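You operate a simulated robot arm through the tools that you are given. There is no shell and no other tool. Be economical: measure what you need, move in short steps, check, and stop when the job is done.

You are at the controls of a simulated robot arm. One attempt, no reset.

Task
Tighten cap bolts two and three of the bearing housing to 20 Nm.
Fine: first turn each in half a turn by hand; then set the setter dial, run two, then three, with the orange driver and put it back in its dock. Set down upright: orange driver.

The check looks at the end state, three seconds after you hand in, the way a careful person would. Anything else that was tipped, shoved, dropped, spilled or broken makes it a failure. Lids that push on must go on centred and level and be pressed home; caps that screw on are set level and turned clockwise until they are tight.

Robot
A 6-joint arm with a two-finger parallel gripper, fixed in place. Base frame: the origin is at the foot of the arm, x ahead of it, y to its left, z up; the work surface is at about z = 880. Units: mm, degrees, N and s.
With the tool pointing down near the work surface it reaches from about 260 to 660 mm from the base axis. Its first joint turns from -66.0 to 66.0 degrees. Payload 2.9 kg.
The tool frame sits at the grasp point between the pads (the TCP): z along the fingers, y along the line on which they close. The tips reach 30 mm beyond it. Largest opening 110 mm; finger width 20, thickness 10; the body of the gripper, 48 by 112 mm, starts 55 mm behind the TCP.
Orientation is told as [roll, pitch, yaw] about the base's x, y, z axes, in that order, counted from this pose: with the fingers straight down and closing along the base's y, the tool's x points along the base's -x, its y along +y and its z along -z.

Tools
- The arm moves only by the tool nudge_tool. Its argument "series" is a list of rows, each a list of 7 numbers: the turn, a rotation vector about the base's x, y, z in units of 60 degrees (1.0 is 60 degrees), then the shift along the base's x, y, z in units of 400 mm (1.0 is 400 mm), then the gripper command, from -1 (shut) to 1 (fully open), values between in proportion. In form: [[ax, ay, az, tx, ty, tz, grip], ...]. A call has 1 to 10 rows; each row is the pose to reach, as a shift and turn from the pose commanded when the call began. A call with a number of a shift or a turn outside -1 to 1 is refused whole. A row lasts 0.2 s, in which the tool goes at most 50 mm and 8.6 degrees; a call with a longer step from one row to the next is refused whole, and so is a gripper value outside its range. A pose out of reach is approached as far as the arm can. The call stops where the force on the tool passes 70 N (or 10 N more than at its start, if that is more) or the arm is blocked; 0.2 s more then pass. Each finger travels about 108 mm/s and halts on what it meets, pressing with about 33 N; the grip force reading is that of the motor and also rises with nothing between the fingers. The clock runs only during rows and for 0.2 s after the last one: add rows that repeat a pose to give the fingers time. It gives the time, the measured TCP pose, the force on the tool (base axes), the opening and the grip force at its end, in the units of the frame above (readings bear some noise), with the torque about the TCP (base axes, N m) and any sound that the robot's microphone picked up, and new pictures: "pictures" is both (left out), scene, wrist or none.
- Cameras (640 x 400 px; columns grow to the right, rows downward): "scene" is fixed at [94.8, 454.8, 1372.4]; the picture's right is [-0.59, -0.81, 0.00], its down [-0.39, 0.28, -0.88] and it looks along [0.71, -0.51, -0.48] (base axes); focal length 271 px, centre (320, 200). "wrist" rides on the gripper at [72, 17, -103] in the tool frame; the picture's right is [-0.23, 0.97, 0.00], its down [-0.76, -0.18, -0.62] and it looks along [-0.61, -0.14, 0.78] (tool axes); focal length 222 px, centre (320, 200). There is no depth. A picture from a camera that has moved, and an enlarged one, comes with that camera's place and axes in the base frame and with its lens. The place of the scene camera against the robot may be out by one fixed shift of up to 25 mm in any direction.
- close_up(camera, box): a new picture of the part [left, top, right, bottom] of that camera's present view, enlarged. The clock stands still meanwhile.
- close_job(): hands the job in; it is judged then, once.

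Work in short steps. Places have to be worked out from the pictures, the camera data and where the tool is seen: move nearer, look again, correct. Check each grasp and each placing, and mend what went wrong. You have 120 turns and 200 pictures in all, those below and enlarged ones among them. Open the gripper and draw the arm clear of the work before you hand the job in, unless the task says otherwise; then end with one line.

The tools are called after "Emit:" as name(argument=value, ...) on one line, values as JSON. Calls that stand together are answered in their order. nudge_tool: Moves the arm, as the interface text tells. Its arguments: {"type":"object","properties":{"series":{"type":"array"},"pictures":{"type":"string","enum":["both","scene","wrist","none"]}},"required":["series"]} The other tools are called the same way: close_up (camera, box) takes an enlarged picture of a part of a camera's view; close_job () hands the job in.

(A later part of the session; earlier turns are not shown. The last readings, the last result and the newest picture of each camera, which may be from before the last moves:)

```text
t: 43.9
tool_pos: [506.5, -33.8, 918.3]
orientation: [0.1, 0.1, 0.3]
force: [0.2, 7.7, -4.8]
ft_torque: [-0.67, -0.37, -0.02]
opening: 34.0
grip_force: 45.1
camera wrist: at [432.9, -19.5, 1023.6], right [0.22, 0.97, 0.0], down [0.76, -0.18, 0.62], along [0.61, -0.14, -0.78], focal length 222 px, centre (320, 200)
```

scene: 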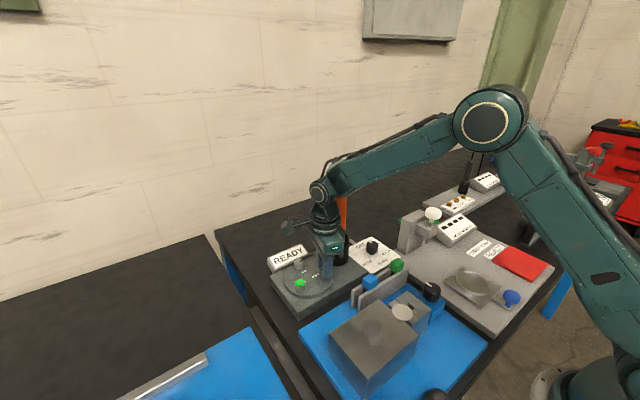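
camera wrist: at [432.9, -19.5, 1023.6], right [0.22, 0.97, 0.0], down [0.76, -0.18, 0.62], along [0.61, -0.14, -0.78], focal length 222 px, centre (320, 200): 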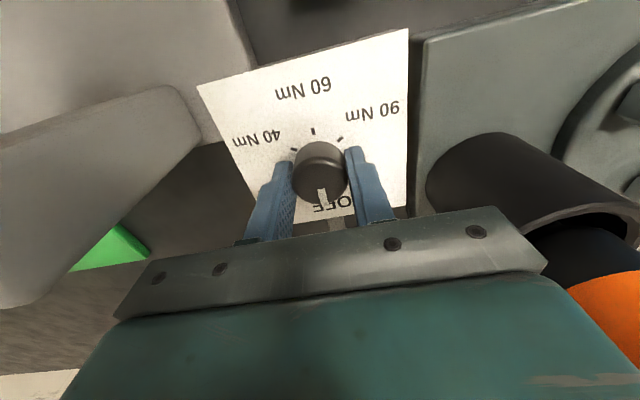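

The knob is gripped with a 34 mm opening. I'll turn it clockwise 58° and look.

Emit:
nudge_tool(series=[[0, 0, -0.125, 0, 0.004, 0, -0.6], [0, 0, -0.25, 0, 0.004, 0, -0.6], [0, 0, -0.375, 0, 0.004, 0, -0.6], [0, 0, -0.5, 0, 0.004, 0, -0.6], [0, 0, -0.625, 0, 0.004, 0, -0.6], [0, 0, -0.75, 0, 0.004, 0, -0.6], [0, 0, -0.875, 0, 0.004, 0, -0.6], [0, 0, -0.97, 0, 0.004, 0, -0.6], [0, 0, -0.97, 0, 0.004, 0, -0.6]], pictures="wrist")

Emit:
close_up(camera="wrist", box=[260, 100, 400, 220])

```text
t: 45.9
tool_pos: [507.0, -35.7, 919.1]
orientation: [0.0, 0.1, -58.5]
force: [-3.9, -25.1, -9.6]
ft_torque: [0.22, 0.86, -0.06]
opening: 33.4
grip_force: 45.0
camera wrist: at [481.4, 34.2, 1023.5], right [0.95, 0.32, 0.0], down [0.25, -0.74, 0.62], along [0.2, -0.59, -0.78], focal length 222 px, centre (320, 200)
```

wrist: 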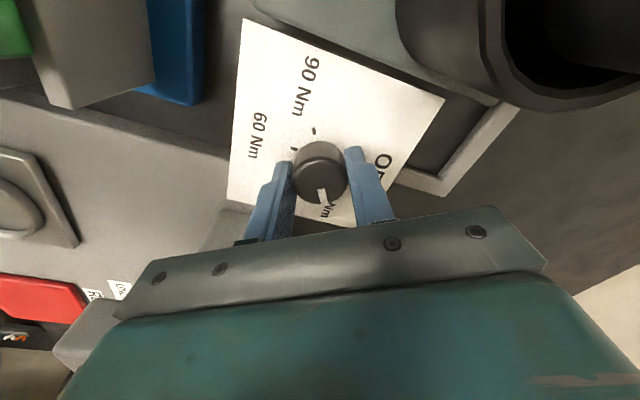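

```text
3.33 times, centred on (330, 160) of wrist
camera zoom: at [481.4, 34.2, 1023.5], right [0.95, 0.32, 0.0], down [0.25, -0.74, 0.62], along [0.2, -0.59, -0.78], focal length 740 px, centre (287, 333)
```

zoom: 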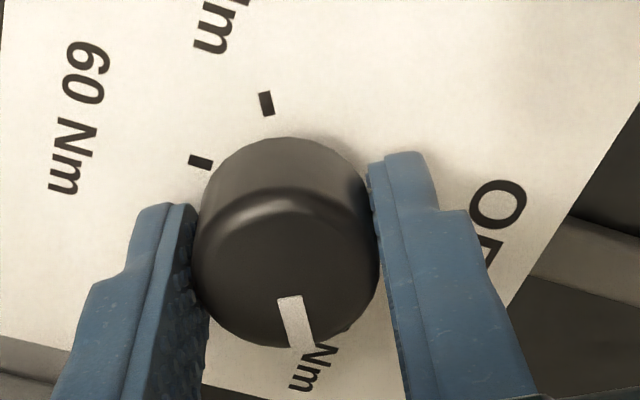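

The knob turned with the grip and now points at the 20 Nm label. I'll release, lift, and check it in detail.

Emit:
nudge_tool(series=[[0, 0, 0, 0.001, 0, 0, -0.3], [0, 0, 0, 0.001, 0, 0, 0.1], [0, 0, 0, 0, 0, 0.04, 0.1], [0, 0, 0, 0, 0, 0.14, 0.2], [0, 0, 0, -0.06, 0.06, 0.22, 0.3], [0, 0, 0, -0.06, 0.06, 0.22, 0.3]], pictures="wrist")

Emit:
close_up(camera="wrist", box=[290, 80, 400, 160])

Emit:
close_up(camera="scene", box=[310, 210, 430, 290])

```text
t: 47.3
tool_pos: [481.7, -9.2, 1007.2]
orientation: [0.1, 0.0, -58.1]
force: [0.3, 0.5, 0.2]
ft_torque: [0.01, 0.01, 0.0]
opening: 71.5
grip_force: 0.1
camera wrist: at [457.3, 60.3, 1112.1], right [0.95, 0.32, 0.0], down [0.25, -0.74, 0.62], along [0.2, -0.59, -0.78], focal length 222 px, centre (320, 200)
```

wrist: 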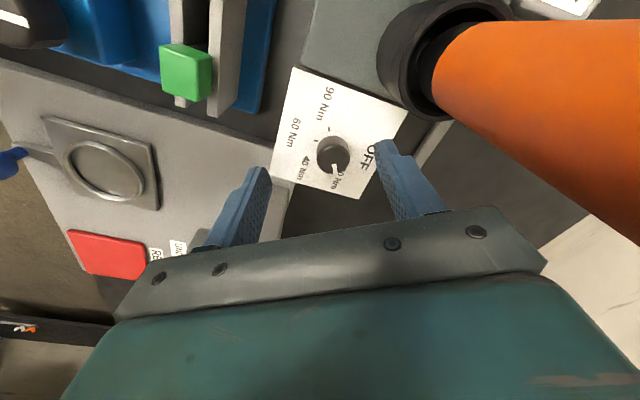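

```text
5.00 times, centred on (345, 120) of wrist
camera zoom: at [457.3, 60.3, 1112.1], right [0.95, 0.32, 0.0], down [0.25, -0.74, 0.62], along [0.2, -0.59, -0.78], focal length 1111 px, centre (195, 600)
```

zoom: 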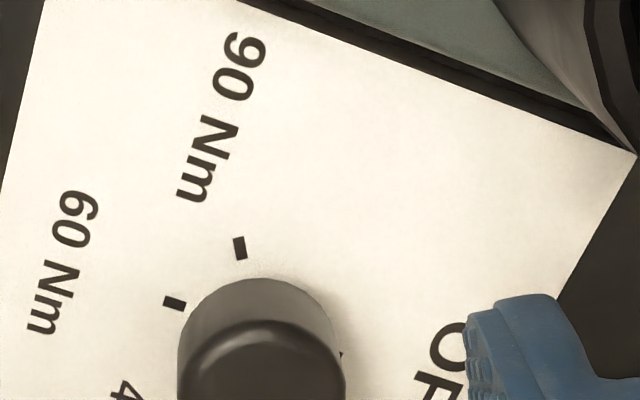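

```text
5.00 times, centred on (370, 250) of scene
camera zoom: at [94.8, 454.8, 1372.4], right [-0.59, -0.81, 0.0], down [-0.39, 0.28, -0.88], along [0.71, -0.51, -0.48], focal length 1354 px, centre (70, -50)
```

zoom: 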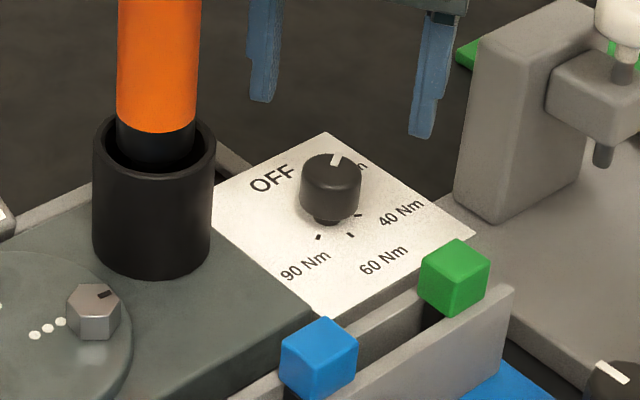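

I'll zoom in on the knob itself.

Emit:
close_up(camera="wrist", box=[290, 110, 386, 200])

```text
4.44 times, centred on (338, 155) of wrist
camera zoom: at [457.3, 60.3, 1112.1], right [0.95, 0.32, 0.0], down [0.25, -0.74, 0.62], along [0.2, -0.59, -0.78], focal length 987 px, centre (240, 400)
```

zoom: 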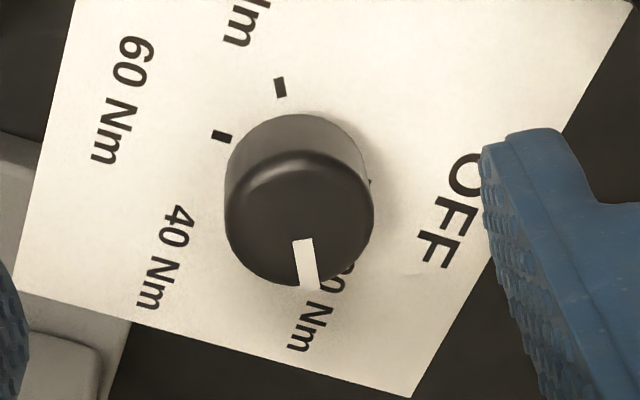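

The pointer reads about -60°, in line with the 20 Nm label, so the dial is set. Next I'll rise and look down on the driver to locate its axis.

Emit:
nudge_tool(series=[[0, 0, 0.12, -0.03, 0, 0.1, 0.3], [0, 0, 0.24, -0.06, 0, 0.2, 0.5], [0, 0, 0.36, -0.08, 0, 0.3, 0.7], [0, 0, 0.48, -0.08, 0.02, 0.4, 1], [0, 0, 0.6, -0.08, 0.06, 0.5, 1], [0, 0, 0.72, -0.08, 0.11, 0.6, 1], [0, 0, 0.84, -0.08, 0.16, 0.7, 1], [0, 0, 0.97, -0.08, 0.1975, 0.7325, 1], [0, 0, 0.97, -0.08, 0.1975, 0.7325, 1]], pictures="wrist")

Emit:
close_up(camera="wrist", box=[260, 60, 420, 200])

```text
t: 49.3
tool_pos: [449.7, 70.9, 1303.5]
orientation: [0.1, 0.1, 0.3]
force: [0.2, -0.8, -0.5]
ft_torque: [0.0, -0.01, 0.02]
opening: 110.1
grip_force: 0.1
camera wrist: at [376.9, 86.4, 1408.1], right [0.22, 0.97, 0.0], down [0.76, -0.18, 0.62], along [0.61, -0.14, -0.78], focal length 222 px, centre (320, 200)
```

wrist: 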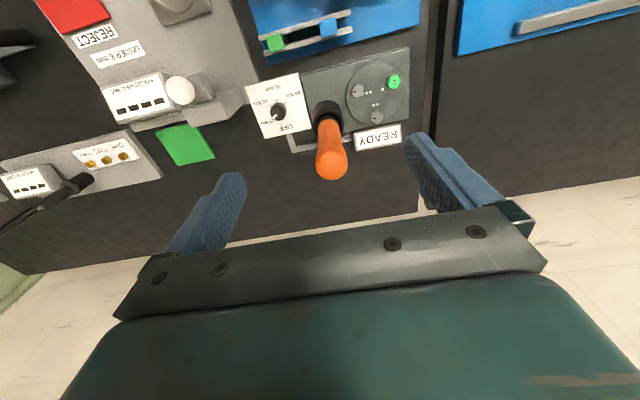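

```text
2.86 times, centred on (340, 130) of wrist
camera zoom: at [376.9, 86.4, 1408.1], right [0.22, 0.97, 0.0], down [0.76, -0.18, 0.62], along [0.61, -0.14, -0.78], focal length 635 px, centre (263, 400)
```

zoom: 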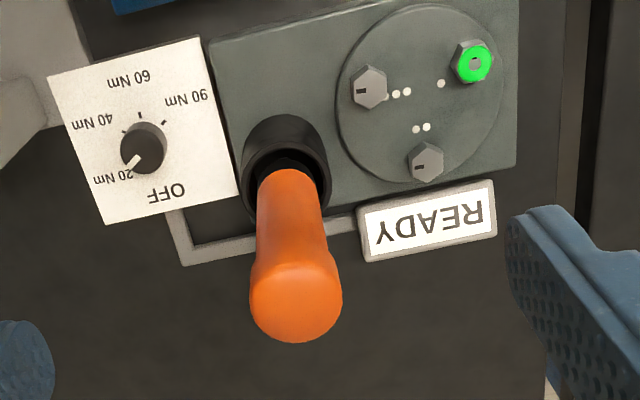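

The driver axis is at about (536,67), its top near z=1130, and the handle is about 45 mm thick. I'll move over it with the fingers fully open and check before lowering.

Emit:
nudge_tool(series=[[0, 0, 0, 0.1, -0.01, 0, 1], [0, 0, 0, 0.2157, -0.01, 0, 1], [0, 0, 0, 0.2157, -0.01, -0.12, 1], [0, 0, 0, 0.2157, -0.01, -0.24, 1], [0, 0, 0, 0.2157, -0.01, -0.25, 1], [0, 0, 0, 0.2157, -0.01, -0.25, 1]], pictures="both")

Emit:
close_up(camera="scene", box=[260, 90, 420, 290])

```text
t: 50.7
tool_pos: [537.2, 66.9, 1200.3]
orientation: [0.2, 0.0, 0.2]
force: [0.4, 0.0, -0.1]
ft_torque: [0.0, 0.03, 0.02]
opening: 110.1
grip_force: 0.1
out of reach, approached as far as the arm can: row 2
camera wrist: at [464.2, 82.1, 1304.7], right [0.22, 0.97, 0.0], down [0.76, -0.18, 0.62], along [0.61, -0.14, -0.78], focal length 222 px, centre (320, 200)
```

scene: 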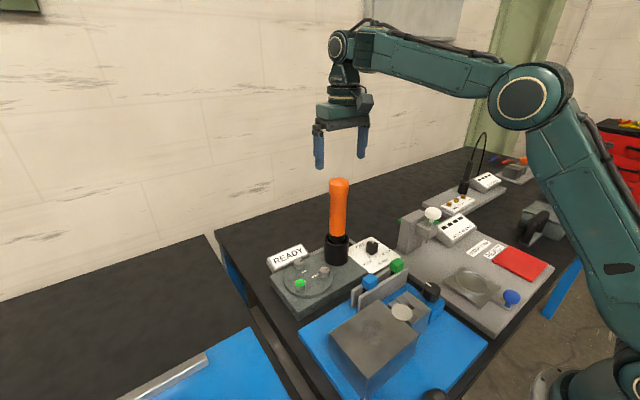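
wrist: 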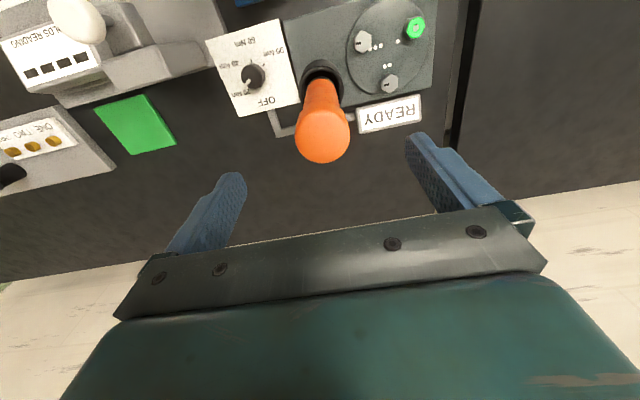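

```text
2.00 times, centred on (340, 190) of scene
camera zoom: at [94.8, 454.8, 1372.4], right [-0.59, -0.81, 0.0], down [-0.39, 0.28, -0.88], along [0.71, -0.51, -0.48], focal length 542 px, centre (280, 220)
```

zoom: 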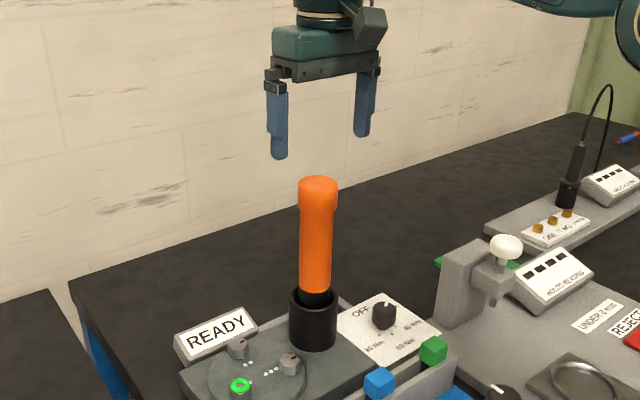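

It's aligned to within a few mm. I'll lower straight down around the handle, staying open, then check before closing.

Emit:
nudge_tool(series=[[0, 0, 0, -0.004, 0.002, -0.1, 1], [0, 0, 0, -0.004, 0.002, -0.18, 1], [0, 0, 0, -0.004, 0.002, -0.25, 1], [0, 0, 0, -0.004, 0.002, -0.265, 1], [0, 0, 0, -0.004, 0.002, -0.265, 1]], pictures="both")

Emit:
close_up(camera="scene", box=[280, 130, 400, 280])

```text
t: 51.9
tool_pos: [552.8, 66.5, 1106.2]
orientation: [0.1, 0.4, 0.1]
force: [0.5, -0.8, -0.1]
ft_torque: [0.02, -0.04, -0.01]
opening: 109.9
grip_force: 0.0
out of reach, approached as far as the arm can: row 1, 3, 4, 5
camera wrist: at [479.7, 83.7, 1211.5], right [0.23, 0.97, 0.0], down [0.77, -0.18, 0.62], along [0.6, -0.14, -0.79], focal length 222 px, centre (320, 200)
```

scene: 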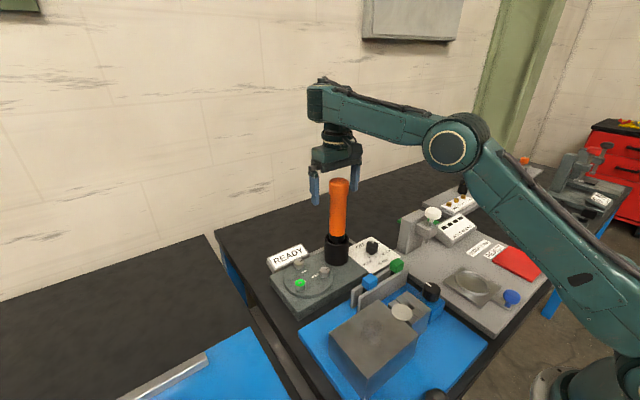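
wrist: 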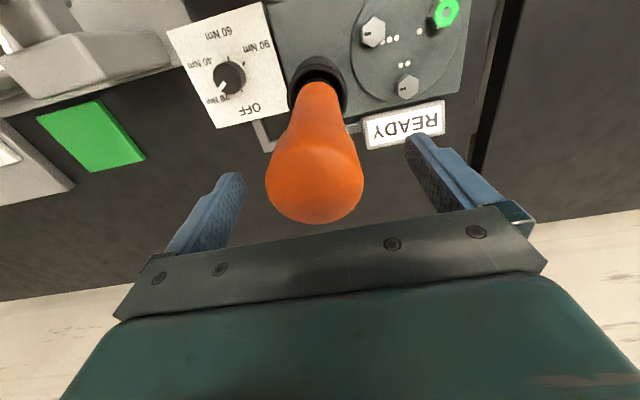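

```text
2.67 times, centred on (340, 205) of scene
camera zoom: at [94.8, 454.8, 1372.4], right [-0.59, -0.81, 0.0], down [-0.39, 0.28, -0.88], along [0.71, -0.51, -0.48], focal length 722 px, centre (267, 187)
```

zoom: 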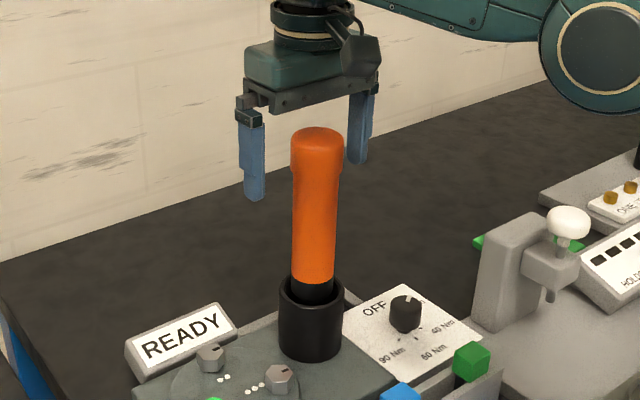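

The arm stopped short at (553,66,1106) and reported "out of reach", although the force is zero. The handle is between the fingers but off centre in x. I'll repeat the target to see whether the arm settles there.

Emit:
nudge_tool(series=[[0, 0, 0, 0, 0, 0, 1], [0, 0, 0, 0, 0, 0, 1]], pictures="none")

```text
t: 52.5
tool_pos: [552.7, 67.1, 1107.1]
orientation: [0.1, 0.4, 0.1]
force: [0.7, -0.7, -0.3]
ft_torque: [0.03, 0.0, -0.02]
opening: 109.9
grip_force: 0.0
```

The commanded pose is now the measured one. I'll try shifting back in x at this height.

Emit:
nudge_tool(series=[[0, 0, 0, -0.01, 0, 0, 1], [0, 0, 0, -0.02, 0, 0, 1], [0, 0, 0, -0.03, 0, 0, 1], [0, 0, 0, -0.04, 0, 0, 1], [0, 0, 0, -0.04, 0, 0, 1]], pictures="none")

```text
t: 53.7
tool_pos: [549.4, 54.1, 1117.4]
orientation: [-2.2, 1.1, 0.2]
force: [1.3, -0.4, 0.2]
ft_torque: [-0.01, 0.01, -0.01]
opening: 109.7
grip_force: 0.0
out of reach, approached as far as the arm can: row 1, 2, 3, 4, 5
```

My guess is that the over-stretched waypoint at (537,67,1303) flipped the elbow into a bad branch. I'll rise straight out, clear of the handle, and inspect the arm's shape.

Emit:
nudge_tool(series=[[0, 0, 0, 0, 0, 0.06, 1], [0, 0, 0, 0, 0, 0.12, 1], [0, 0, 0, 0, 0, 0.2, 1], [0.036, -0.018, 0, 0, 0, 0.26, 1], [0.036, -0.018, 0, 0, 0, 0.26, 1]], pictures="scene")

```text
t: 54.9
tool_pos: [536.0, 68.8, 1213.4]
orientation: [2.2, -0.8, 0.3]
force: [0.0, 0.0, 0.1]
ft_torque: [0.0, 0.02, 0.01]
opening: 110.1
grip_force: 0.1
```

scene: 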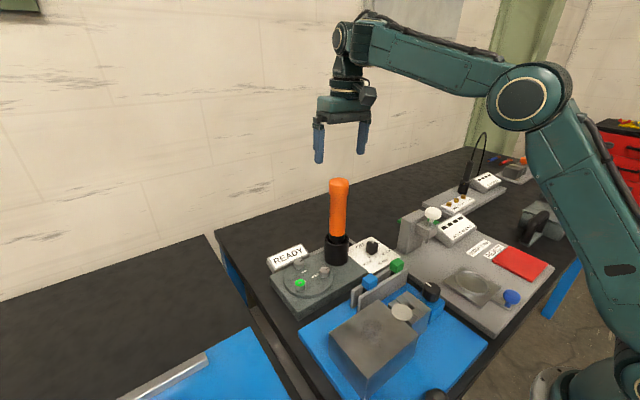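

The arm looks normal here, and the commanded target was kept. I'll remove the tilt and descend in small steps to find where the limit appears.

Emit:
nudge_tool(series=[[-0.036, 0.014, 0, 0, -0.002, 0, 1], [-0.036, 0.014, 0, 0, -0.002, -0.04, 1], [-0.036, 0.014, 0, 0, -0.002, -0.08, 1], [-0.036, 0.014, 0, 0, -0.002, -0.12, 1], [-0.036, 0.014, 0, 0, -0.002, -0.16, 1], [-0.036, 0.014, 0, 0, -0.002, -0.2, 1], [-0.036, 0.014, 0, 0, -0.002, -0.2, 1]], pictures="scene")

```text
t: 56.5
tool_pos: [537.1, 67.2, 1130.9]
orientation: [0.2, -0.1, 0.2]
force: [1.0, -0.7, -0.3]
ft_torque: [0.01, 0.01, 0.0]
opening: 110.0
grip_force: 0.0
out of reach, approached as far as the arm can: row 4
```

scene: 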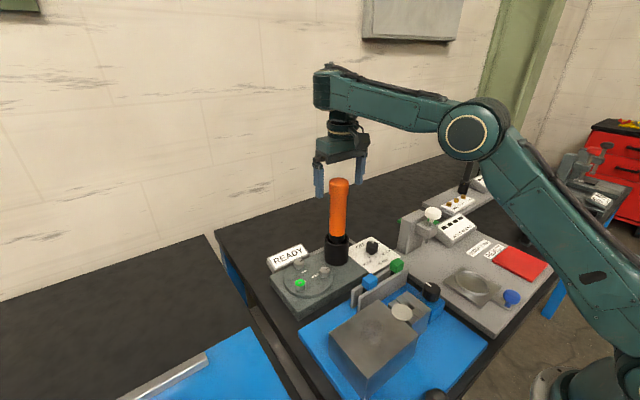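

The wrist flipped branch at about z=1165 because the round joint cap disappeared, and that branch can't go lower. I'll go back up and retract in x, then come down in the original branch and approach the handle horizontally with the fingers straddling it.

Emit:
nudge_tool(series=[[0, 0, 0, 0, 0, 0.08, 1], [0, 0, 0, 0, 0, 0.16, 1], [0, 0, 0, 0, 0, 0.22, 1], [0, 0, 0, -0.08, 0, 0.22, 1], [0, 0, 0, -0.16, 0, 0.22, 1], [0, 0, 0, -0.26, 0, 0.22, 1], [0, 0, 0, -0.26, 0, 0.16, 1], [0, 0, 0, -0.26, 0, 0.08, 1], [0, 0, 0, -0.26, 0, 0, 1], [0, 0, 0, -0.26, 0, -0.08, 1]], pictures="scene")

```text
t: 58.7
tool_pos: [430.9, 68.8, 1099.6]
orientation: [0.3, -0.1, 0.2]
force: [-0.3, -0.8, 0.4]
ft_torque: [0.01, -0.04, 0.01]
opening: 110.0
grip_force: 0.1
```

scene: 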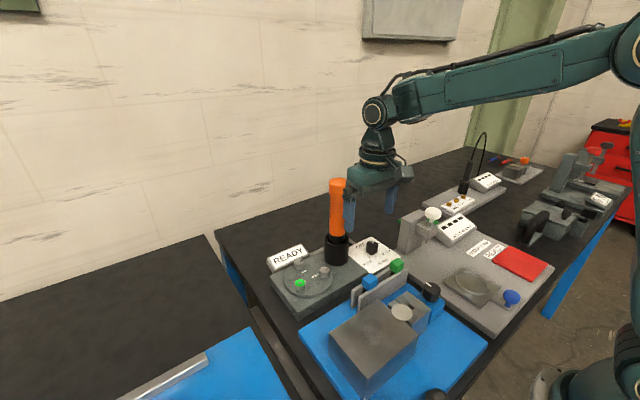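

No limits were reported, and the arm is in the original branch at (431,69,1100). I'll advance toward the handle and stop short to check.

Emit:
nudge_tool(series=[[0, 0, 0, 0.05, -0.002, 0, 1], [0, 0, 0, 0.1, -0.002, 0, 1], [0, 0, 0, 0.15, -0.002, 0, 1], [0, 0, 0, 0.15, -0.002, 0, 1]], pictures="both")

```text
t: 59.7
tool_pos: [491.0, 66.6, 1100.4]
orientation: [0.1, 0.1, 0.2]
force: [0.6, -0.7, 0.3]
ft_torque: [0.03, 0.01, -0.04]
opening: 110.1
grip_force: 0.0
camera wrist: at [417.6, 83.0, 1203.7], right [0.22, 0.97, 0.0], down [0.76, -0.18, 0.62], along [0.61, -0.14, -0.78], focal length 222 px, centre (320, 200)
```

scene: 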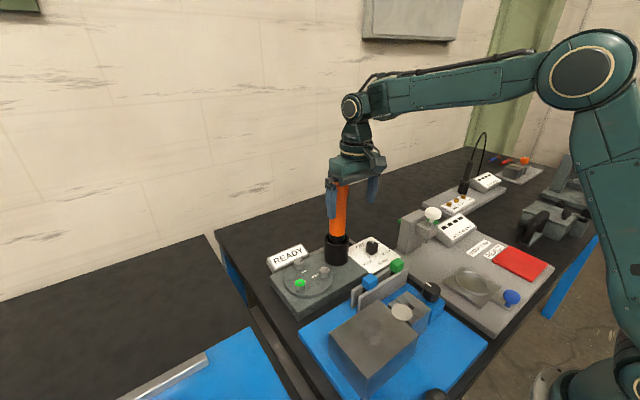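
wrist: 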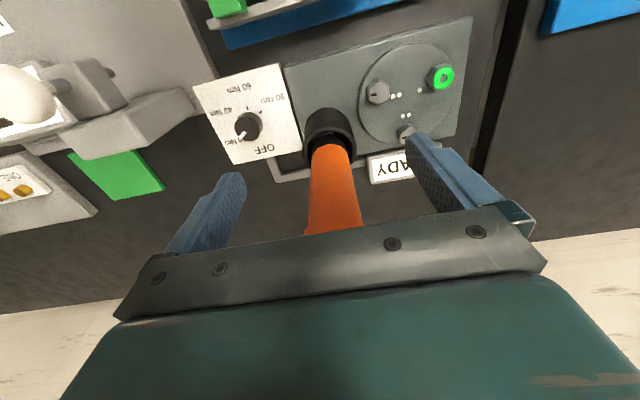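

The fingers straddle the handle line with clearance. I'll advance the remaining 45 mm.

Emit:
nudge_tool(series=[[0, 0, 0, 0.03, 0, 0, 1], [0, 0, 0, 0.06, 0, 0, 1], [0, 0, 0, 0.09, 0, 0, 1], [0, 0, 0, 0.112, 0, 0, 1], [0, 0, 0, 0.112, 0, 0, 1]], pictures="both")

Emit:
close_up(camera="scene", box=[280, 100, 420, 280])

```text
t: 60.9
tool_pos: [536.3, 66.2, 1099.9]
orientation: [0.1, 0.0, 0.1]
force: [0.7, -0.1, 0.5]
ft_torque: [-0.03, -0.01, 0.0]
opening: 109.9
grip_force: 0.0
camera wrist: at [463.4, 82.3, 1204.1], right [0.22, 0.97, 0.0], down [0.76, -0.18, 0.62], along [0.61, -0.14, -0.78], focal length 222 px, centre (320, 200)
```

scene: 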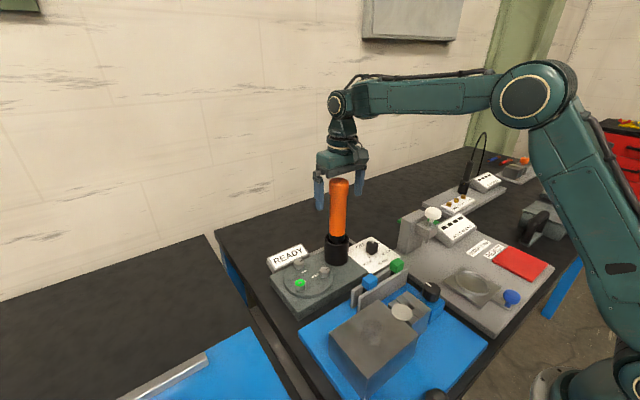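
wrist: 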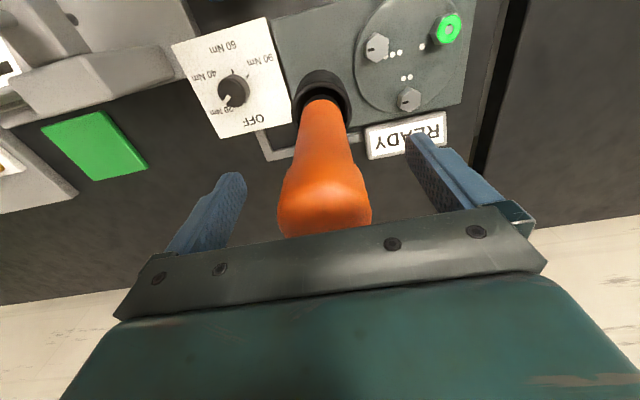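

```text
2.22 times, centred on (350, 190) of scene
camera zoom: at [94.8, 454.8, 1372.4], right [-0.59, -0.81, 0.0], down [-0.39, 0.28, -0.88], along [0.71, -0.51, -0.48], focal length 602 px, centre (253, 222)
```

zoom: 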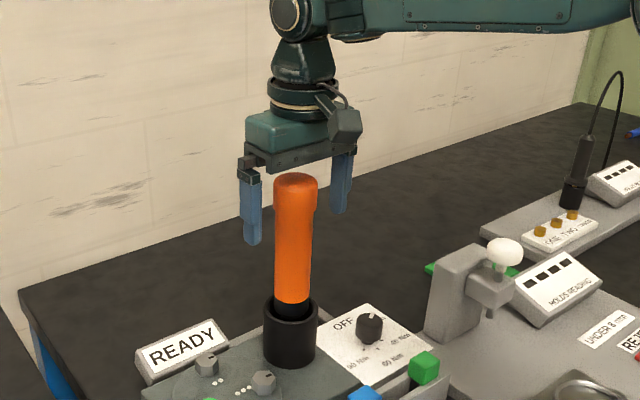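

The handle sits centred between the fingers, within about 3 mm. I'll shift x by -3 mm and close on the handle.

Emit:
nudge_tool(series=[[0, 0, 0, -0.007, 0.004, -0.005, 0.6], [0, 0, 0, -0.007, 0.004, -0.005, 0.2], [0, 0, 0, -0.007, 0.004, -0.005, 0], [0, 0, 0, -0.007, 0.004, -0.005, -0.2], [0, 0, 0, -0.007, 0.004, -0.005, -0.5], [0, 0, 0, -0.007, 0.004, -0.005, -0.6], [0, 0, 0, -0.007, 0.004, -0.005, -0.6]], pictures="both")

```text
t: 62.5
tool_pos: [533.4, 67.0, 1098.8]
orientation: [0.1, -0.1, 0.2]
force: [1.4, -3.9, 0.4]
ft_torque: [-0.71, -0.12, -0.1]
opening: 48.0
grip_force: 33.2
camera wrist: at [460.4, 83.9, 1202.2], right [0.23, 0.97, 0.0], down [0.76, -0.18, 0.62], along [0.61, -0.14, -0.78], focal length 222 px, centre (320, 200)
```

scene: 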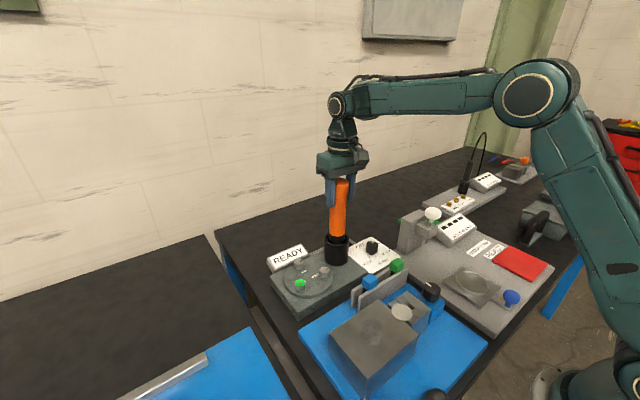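
wrist: 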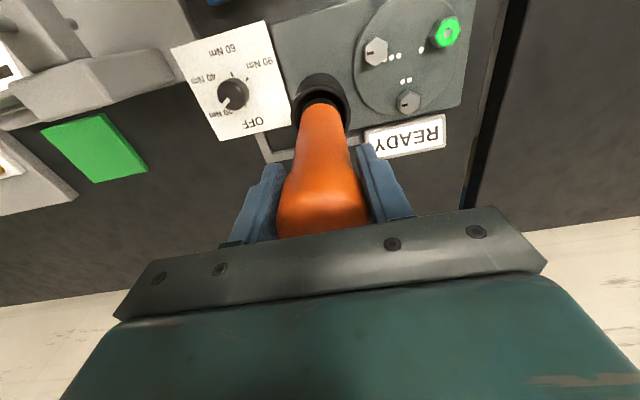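

The handle is gripped with a 48 mm opening. I'll lift slowly by 45 mm, staying below the problematic height, and look.

Emit:
nudge_tool(series=[[0, 0, 0, 0, 0, 0.025, -0.6], [0, 0, 0, 0, 0, 0.05, -0.6], [0, 0, 0, 0, 0, 0.08, -0.6], [0, 0, 0, 0, 0, 0.11, -0.6], [0, 0, 0, 0, 0, 0.11, -0.6]], pictures="both")

Emit:
close_up(camera="scene", box=[270, 140, 410, 290])

```text
t: 63.7
tool_pos: [533.5, 69.1, 1141.0]
orientation: [0.2, -0.1, 0.2]
force: [-0.3, 0.2, -7.9]
ft_torque: [0.04, 0.12, 0.01]
opening: 47.7
grip_force: 33.7
camera wrist: at [460.4, 84.4, 1245.2], right [0.22, 0.97, 0.0], down [0.76, -0.18, 0.62], along [0.61, -0.14, -0.78], focal length 222 px, centre (320, 200)
```

scene: 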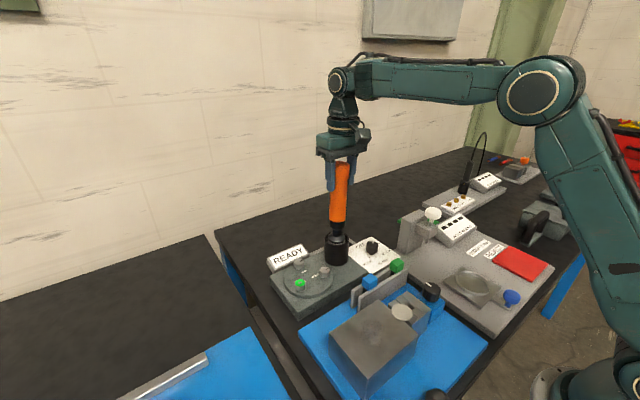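
wrist: 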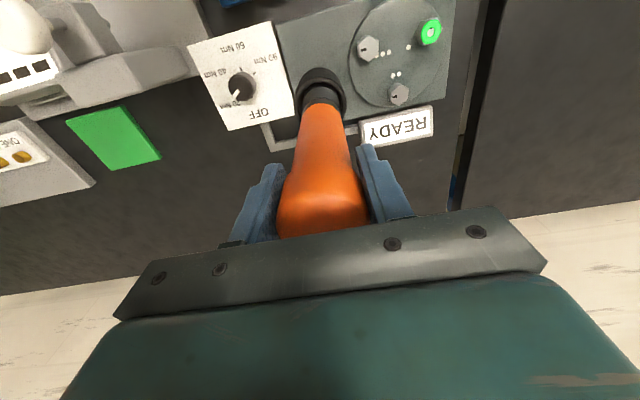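

```text
2.67 times, centred on (340, 215) of scene
camera zoom: at [94.9, 454.8, 1372.4], right [-0.59, -0.81, 0.0], down [-0.39, 0.28, -0.88], along [0.71, -0.51, -0.48], focal length 722 px, centre (267, 160)
```

zoom: 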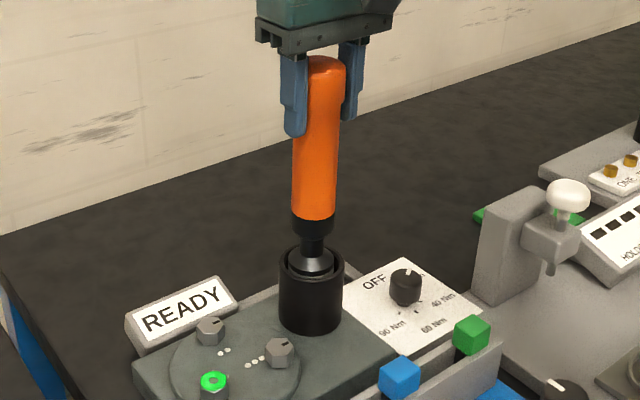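

The driver is out to the neck, but its socket is still in the cup. I'll continue up in small steps and watch for reach warnings.

Emit:
nudge_tool(series=[[0, 0, 0, 0, 0, 0.015, -0.6], [0, 0, 0, 0, 0, 0.03, -0.6], [0, 0, 0, 0, 0, 0.045, -0.6], [0, 0, 0, 0, 0, 0.06, -0.6]], pictures="scene")

Emit:
close_up(camera="scene", box=[270, 120, 410, 280])

```text
t: 64.7
tool_pos: [535.0, 66.9, 1165.8]
orientation: [0.0, 0.0, 0.2]
force: [0.6, -0.8, -7.2]
ft_torque: [0.01, 0.05, -0.02]
opening: 47.9
grip_force: 32.8
```

scene: 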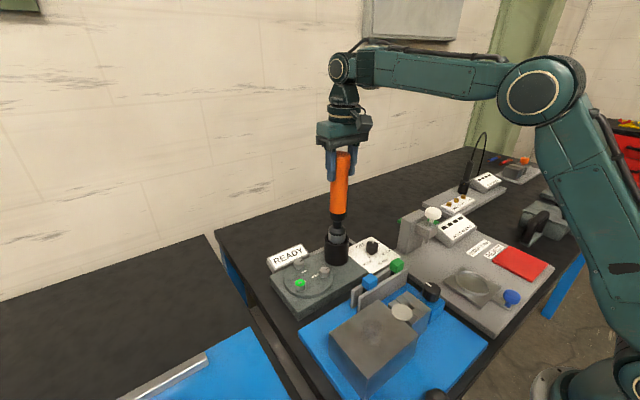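

```text
2.50 times, centred on (340, 200) of scene
camera zoom: at [94.9, 454.8, 1372.4], right [-0.59, -0.81, 0.0], down [-0.39, 0.28, -0.88], along [0.71, -0.51, -0.48], focal length 677 px, centre (270, 200)
```

zoom: 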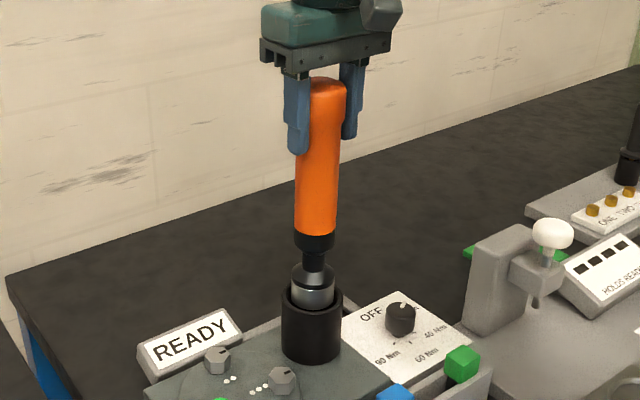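

There were no warnings, and the socket is about half out. I'll continue another 24 mm, slowly.

Emit:
nudge_tool(series=[[0, 0, 0, 0, 0, 0.015, -0.6], [0, 0, 0, 0, 0, 0.03, -0.6], [0, 0, 0, 0, 0, 0.045, -0.6], [0, 0, 0, 0, 0, 0.06, -0.6]], pictures="scene")

Emit:
close_up(camera="scene", box=[270, 120, 410, 280])

```text
t: 65.7
tool_pos: [533.9, 67.2, 1190.0]
orientation: [0.2, -0.1, 0.1]
force: [0.2, -0.5, -7.5]
ft_torque: [0.01, 0.07, -0.01]
opening: 47.6
grip_force: 32.8
```

scene: 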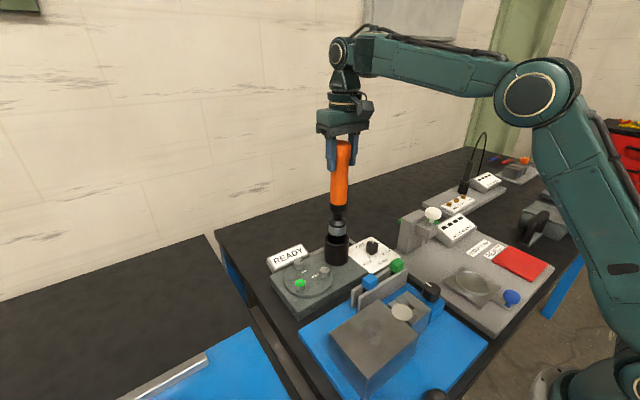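

```text
2.50 times, centred on (340, 200) of scene
camera zoom: at [94.9, 454.8, 1372.4], right [-0.59, -0.81, 0.0], down [-0.39, 0.28, -0.88], along [0.71, -0.51, -0.48], focal length 677 px, centre (270, 200)
```

zoom: 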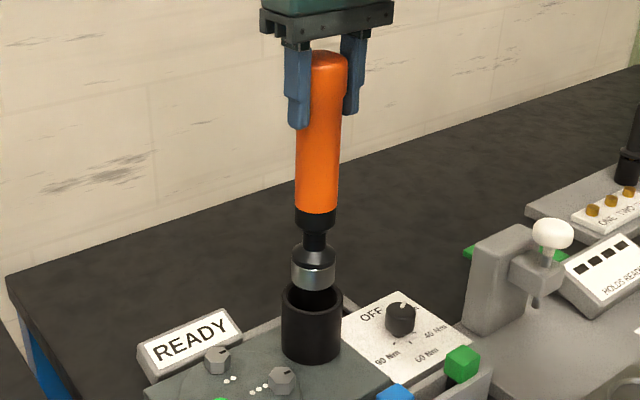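

The socket mouth is about level with the rim. I'll go up 15 mm more to clear it.

Emit:
nudge_tool(series=[[0, 0, 0, 0, 0, 0.013, -0.6], [0, 0, 0, 0, 0, 0.026, -0.6], [0, 0, 0, 0, 0, 0.04, -0.6], [0, 0, 0, 0, 0, 0.04, -0.6]], pictures="both")

Emit:
close_up(camera="scene", box=[270, 120, 410, 280])

```text
t: 66.7
tool_pos: [534.2, 67.6, 1206.0]
orientation: [0.1, -0.1, 0.1]
force: [0.4, -0.8, -8.8]
ft_torque: [-0.02, 0.05, 0.05]
opening: 47.5
grip_force: 33.1
camera wrist: at [460.6, 83.6, 1310.0], right [0.23, 0.97, 0.0], down [0.76, -0.18, 0.62], along [0.61, -0.14, -0.78], focal length 222 px, centre (320, 200)
```

scene: 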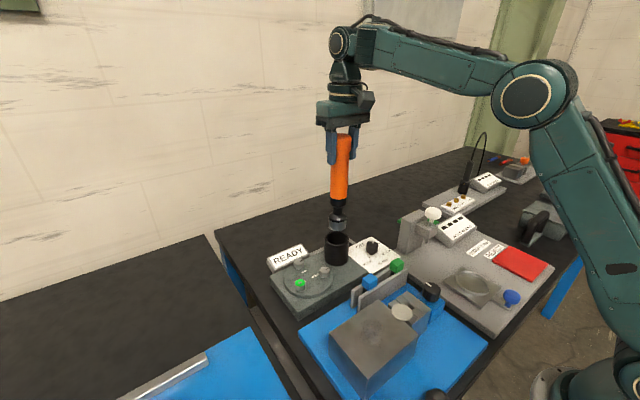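
wrist: 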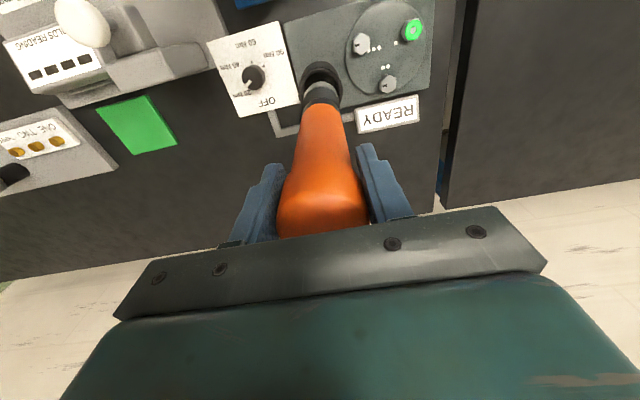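

```text
2.50 times, centred on (340, 200) of scene
camera zoom: at [94.9, 454.8, 1372.4], right [-0.59, -0.81, 0.0], down [-0.39, 0.28, -0.88], along [0.71, -0.51, -0.48], focal length 677 px, centre (270, 200)
```

zoom: 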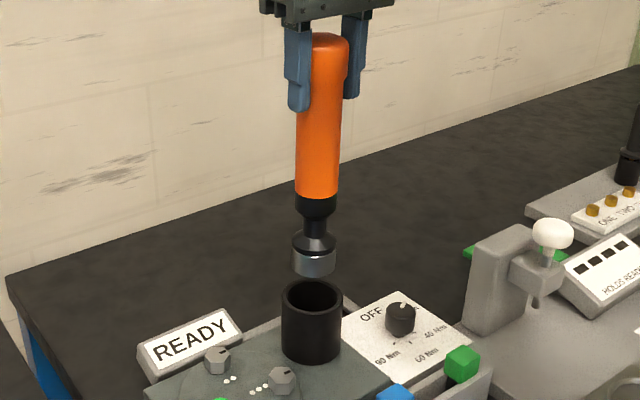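

The socket clears the rim and hangs nearly on the tool axis. I'll move over bolt 2, keeping the height at first and then lowering a little.

Emit:
nudge_tool(series=[[0, 0, 0, 0, 0.06, 0, -0.6], [0, 0, 0, 0.01, 0.13, 0, -0.6], [0, 0, 0, 0.03, 0.2, -0.01, -0.6], [0, 0, 0, 0.05, 0.25, -0.025, -0.6], [0, 0, 0, 0.0705, 0.2688, -0.04, -0.6], [0, 0, 0, 0.0705, 0.2688, -0.04, -0.6]], pictures="both")

Emit:
close_up(camera="scene", box=[240, 150, 380, 300])

Emit:
close_up(camera="wrist", box=[260, 60, 380, 150])

```text
t: 68.1
tool_pos: [560.8, 176.4, 1189.4]
orientation: [0.1, -0.1, 0.1]
force: [0.1, -0.3, -8.3]
ft_torque: [-0.06, 0.04, -0.04]
opening: 47.6
grip_force: 33.1
camera wrist: at [488.1, 191.8, 1294.7], right [0.22, 0.97, 0.0], down [0.76, -0.18, 0.62], along [0.61, -0.14, -0.78], focal length 222 px, centre (320, 200)
```

scene: 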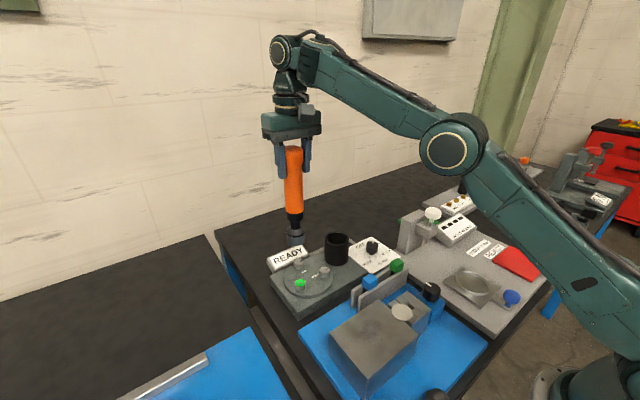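
wrist: 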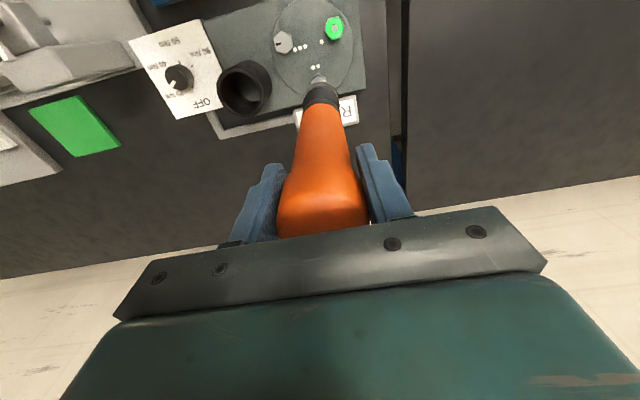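

```text
2.67 times, centred on (310, 225) of scene
camera zoom: at [94.9, 454.8, 1372.4], right [-0.59, -0.81, 0.0], down [-0.39, 0.28, -0.88], along [0.71, -0.51, -0.48], focal length 722 px, centre (347, 133)
```

zoom: 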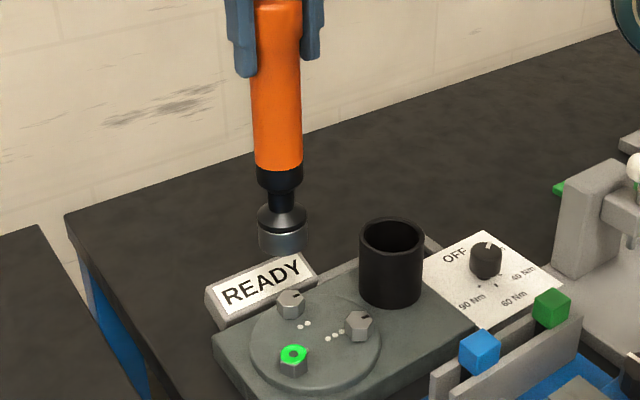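

```text
4.44 times, centred on (320, 105) of wrist
camera zoom: at [488.1, 191.8, 1294.7], right [0.22, 0.97, 0.0], down [0.76, -0.18, 0.62], along [0.61, -0.14, -0.78], focal length 987 px, centre (320, 622)
```

zoom: 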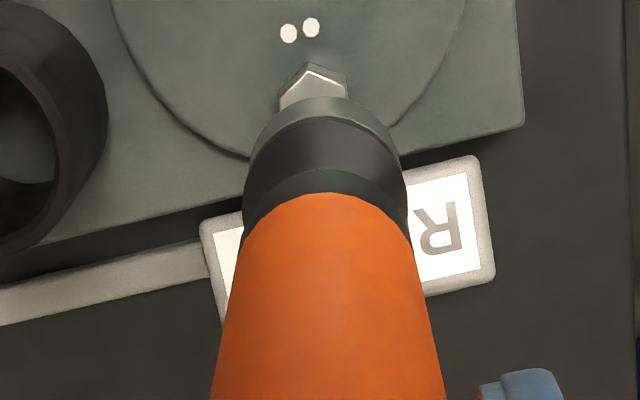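

The socket hangs about 50 mm above bolt 2. I'll lower 35 mm and re-check the alignment in both views.

Emit:
nudge_tool(series=[[0, 0, 0, 0, 0, -0.03, -0.6], [0, 0, 0, 0, 0, -0.06, -0.6], [0, 0, 0, 0, 0, -0.085, -0.6], [0, 0, 0, 0, 0, -0.085, -0.6]], pictures="none")

Emit:
close_up(camera="scene", box=[260, 220, 350, 290])

Emit:
close_up(camera="wrist", box=[260, 50, 380, 140])

```text
t: 69.1
tool_pos: [561.5, 174.7, 1156.1]
orientation: [0.1, -0.1, 0.2]
force: [0.2, 0.1, -8.1]
ft_torque: [0.0, 0.05, -0.01]
opening: 47.5
grip_force: 33.0
```

```text
5.71 times, centred on (305, 255) of scene
camera zoom: at [94.9, 454.8, 1372.4], right [-0.59, -0.81, 0.0], down [-0.39, 0.28, -0.88], along [0.71, -0.51, -0.48], focal length 1548 px, centre (406, -114)
```

zoom: 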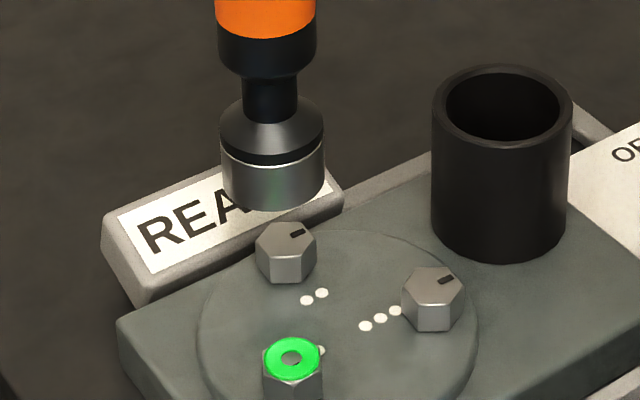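

```text
4.44 times, centred on (320, 95) of wrist
camera zoom: at [488.4, 191.0, 1260.1], right [0.22, 0.97, 0.0], down [0.76, -0.18, 0.62], along [0.61, -0.14, -0.78], focal length 987 px, centre (320, 667)
```

zoom: 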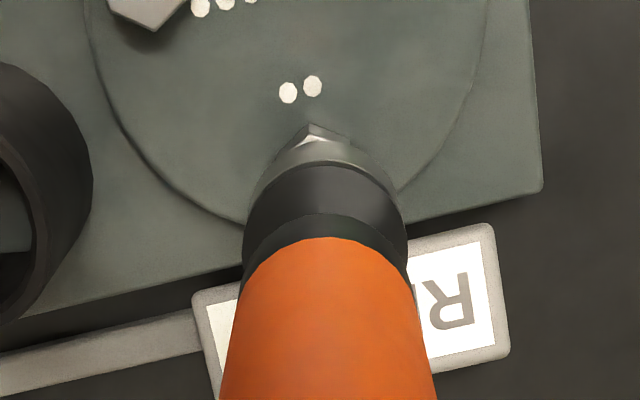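

Both views agree that the socket mouth is about 7 mm too far in +x, because the driver swung about 2° in the grip. I'll pitch the tool +1.9° to bring it vertical over the bolt, and re-check.

Emit:
nudge_tool(series=[[0, 0.016, 0, 0, 0, 0, -0.6], [0, 0.032, 0, 0, 0, 0, -0.6], [0, 0.032, 0, 0, 0, 0, -0.6]], pictures="none")

Emit:
close_up(camera="scene", box=[250, 120, 370, 290])

Emit:
close_up(camera="wrist", box=[260, 50, 380, 140])

```text
t: 69.9
tool_pos: [562.6, 174.2, 1156.4]
orientation: [0.2, 1.7, 0.0]
force: [-0.4, 0.1, -7.8]
ft_torque: [0.0, 0.05, 0.03]
opening: 47.6
grip_force: 32.8
```

```text
2.35 times, centred on (310, 205) of scene
camera zoom: at [94.9, 454.8, 1372.4], right [-0.59, -0.81, 0.0], down [-0.39, 0.28, -0.88], along [0.71, -0.51, -0.48], focal length 637 px, centre (344, 188)
```

zoom: 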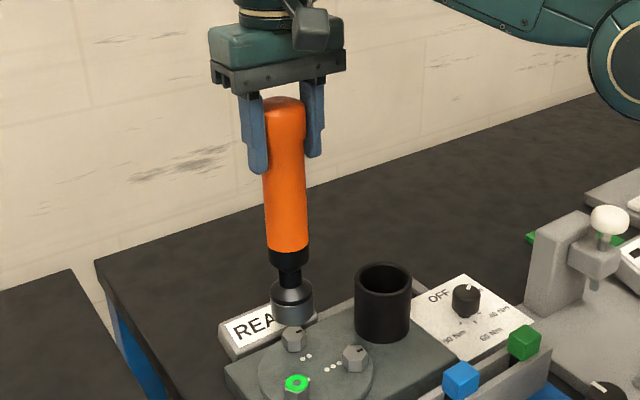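

```text
4.44 times, centred on (320, 95) of wrist
camera zoom: at [492.2, 190.8, 1262.1], right [0.23, 0.97, 0.0], down [0.78, -0.18, 0.6], along [0.58, -0.14, -0.8], focal length 987 px, centre (320, 667)
```

zoom: 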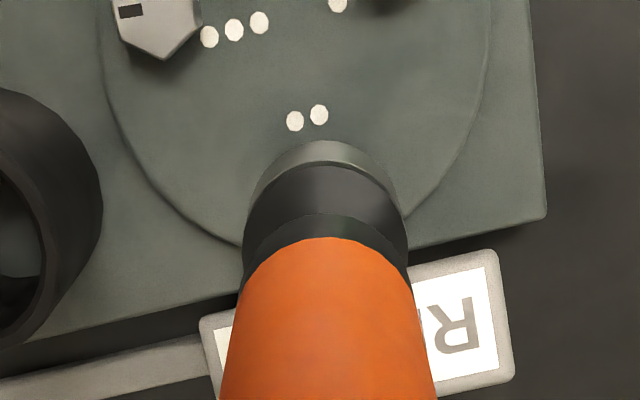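

I'll zoom in on the socket and bolt from the scene side.

Emit:
close_up(camera="scene", box=[260, 220, 350, 290])

```text
5.71 times, centred on (305, 255) of scene
camera zoom: at [94.9, 454.8, 1372.4], right [-0.59, -0.81, 0.0], down [-0.39, 0.28, -0.88], along [0.71, -0.51, -0.48], focal length 1548 px, centre (406, -114)
```

zoom: 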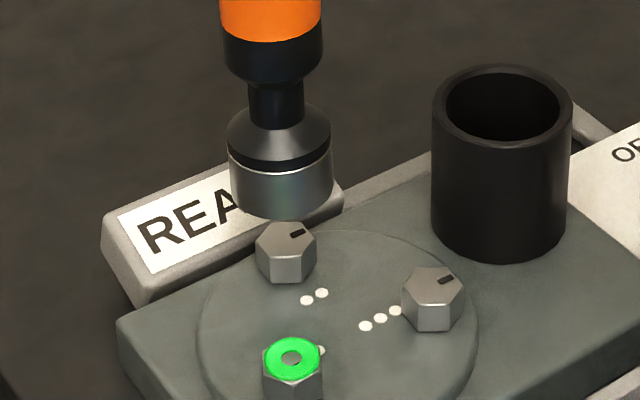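

The socket is now within about 1–2 mm of the bolt. I'll make a tiny correction and lower gently toward engagement while watching the force.

Emit:
nudge_tool(series=[[0, 0, 0, -0.003, -0.002, -0.015, -0.6], [0, 0, 0, -0.003, -0.002, -0.03, -0.6], [0, 0, 0, -0.003, -0.002, -0.045, -0.6], [0, 0, 0, -0.003, -0.002, -0.055, -0.6], [0, 0, 0, -0.003, -0.002, -0.06, -0.6]], pictures="none")

Emit:
close_up(camera="scene", box=[260, 220, 350, 290])

```text
t: 71.1
tool_pos: [560.3, 176.1, 1132.4]
orientation: [0.2, 1.8, 0.3]
force: [-0.7, 0.4, -7.5]
ft_torque: [-0.01, 0.01, -0.02]
opening: 47.6
grip_force: 32.6
```

```text
5.71 times, centred on (305, 255) of scene
camera zoom: at [94.9, 454.8, 1372.4], right [-0.59, -0.81, 0.0], down [-0.39, 0.28, -0.88], along [0.71, -0.51, -0.48], focal length 1548 px, centre (406, -114)
```

zoom: 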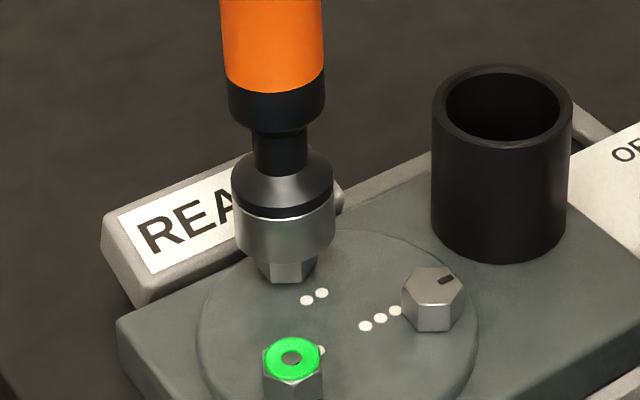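

The socket has gone over the bolt head with no extra force. I'll continue down slowly.

Emit:
nudge_tool(series=[[0, 0, 0, 0, 0, -0.008, -0.6], [0, 0, 0, 0, 0, -0.016, -0.6], [0, 0, 0, 0, 0, -0.022, -0.6], [0, 0, 0, 0, 0, -0.028, -0.6]], pictures="none")

Emit:
close_up(camera="scene", box=[260, 210, 400, 300])

```text
t: 72.1
tool_pos: [561.2, 173.6, 1120.8]
orientation: [0.1, 1.8, 0.1]
force: [1.6, -0.5, -7.9]
ft_torque: [-0.08, -0.23, -0.05]
opening: 47.9
grip_force: 32.8
```

```text
4.44 times, centred on (330, 255) of scene
camera zoom: at [95.0, 454.8, 1372.4], right [-0.59, -0.81, 0.0], down [-0.39, 0.28, -0.88], along [0.71, -0.51, -0.48], focal length 1204 px, centre (276, -44)
```

zoom: 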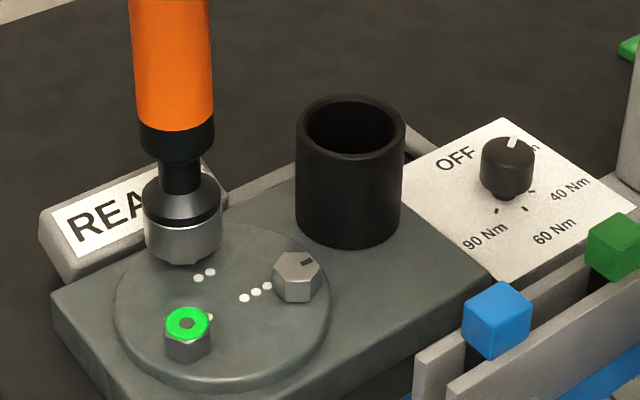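

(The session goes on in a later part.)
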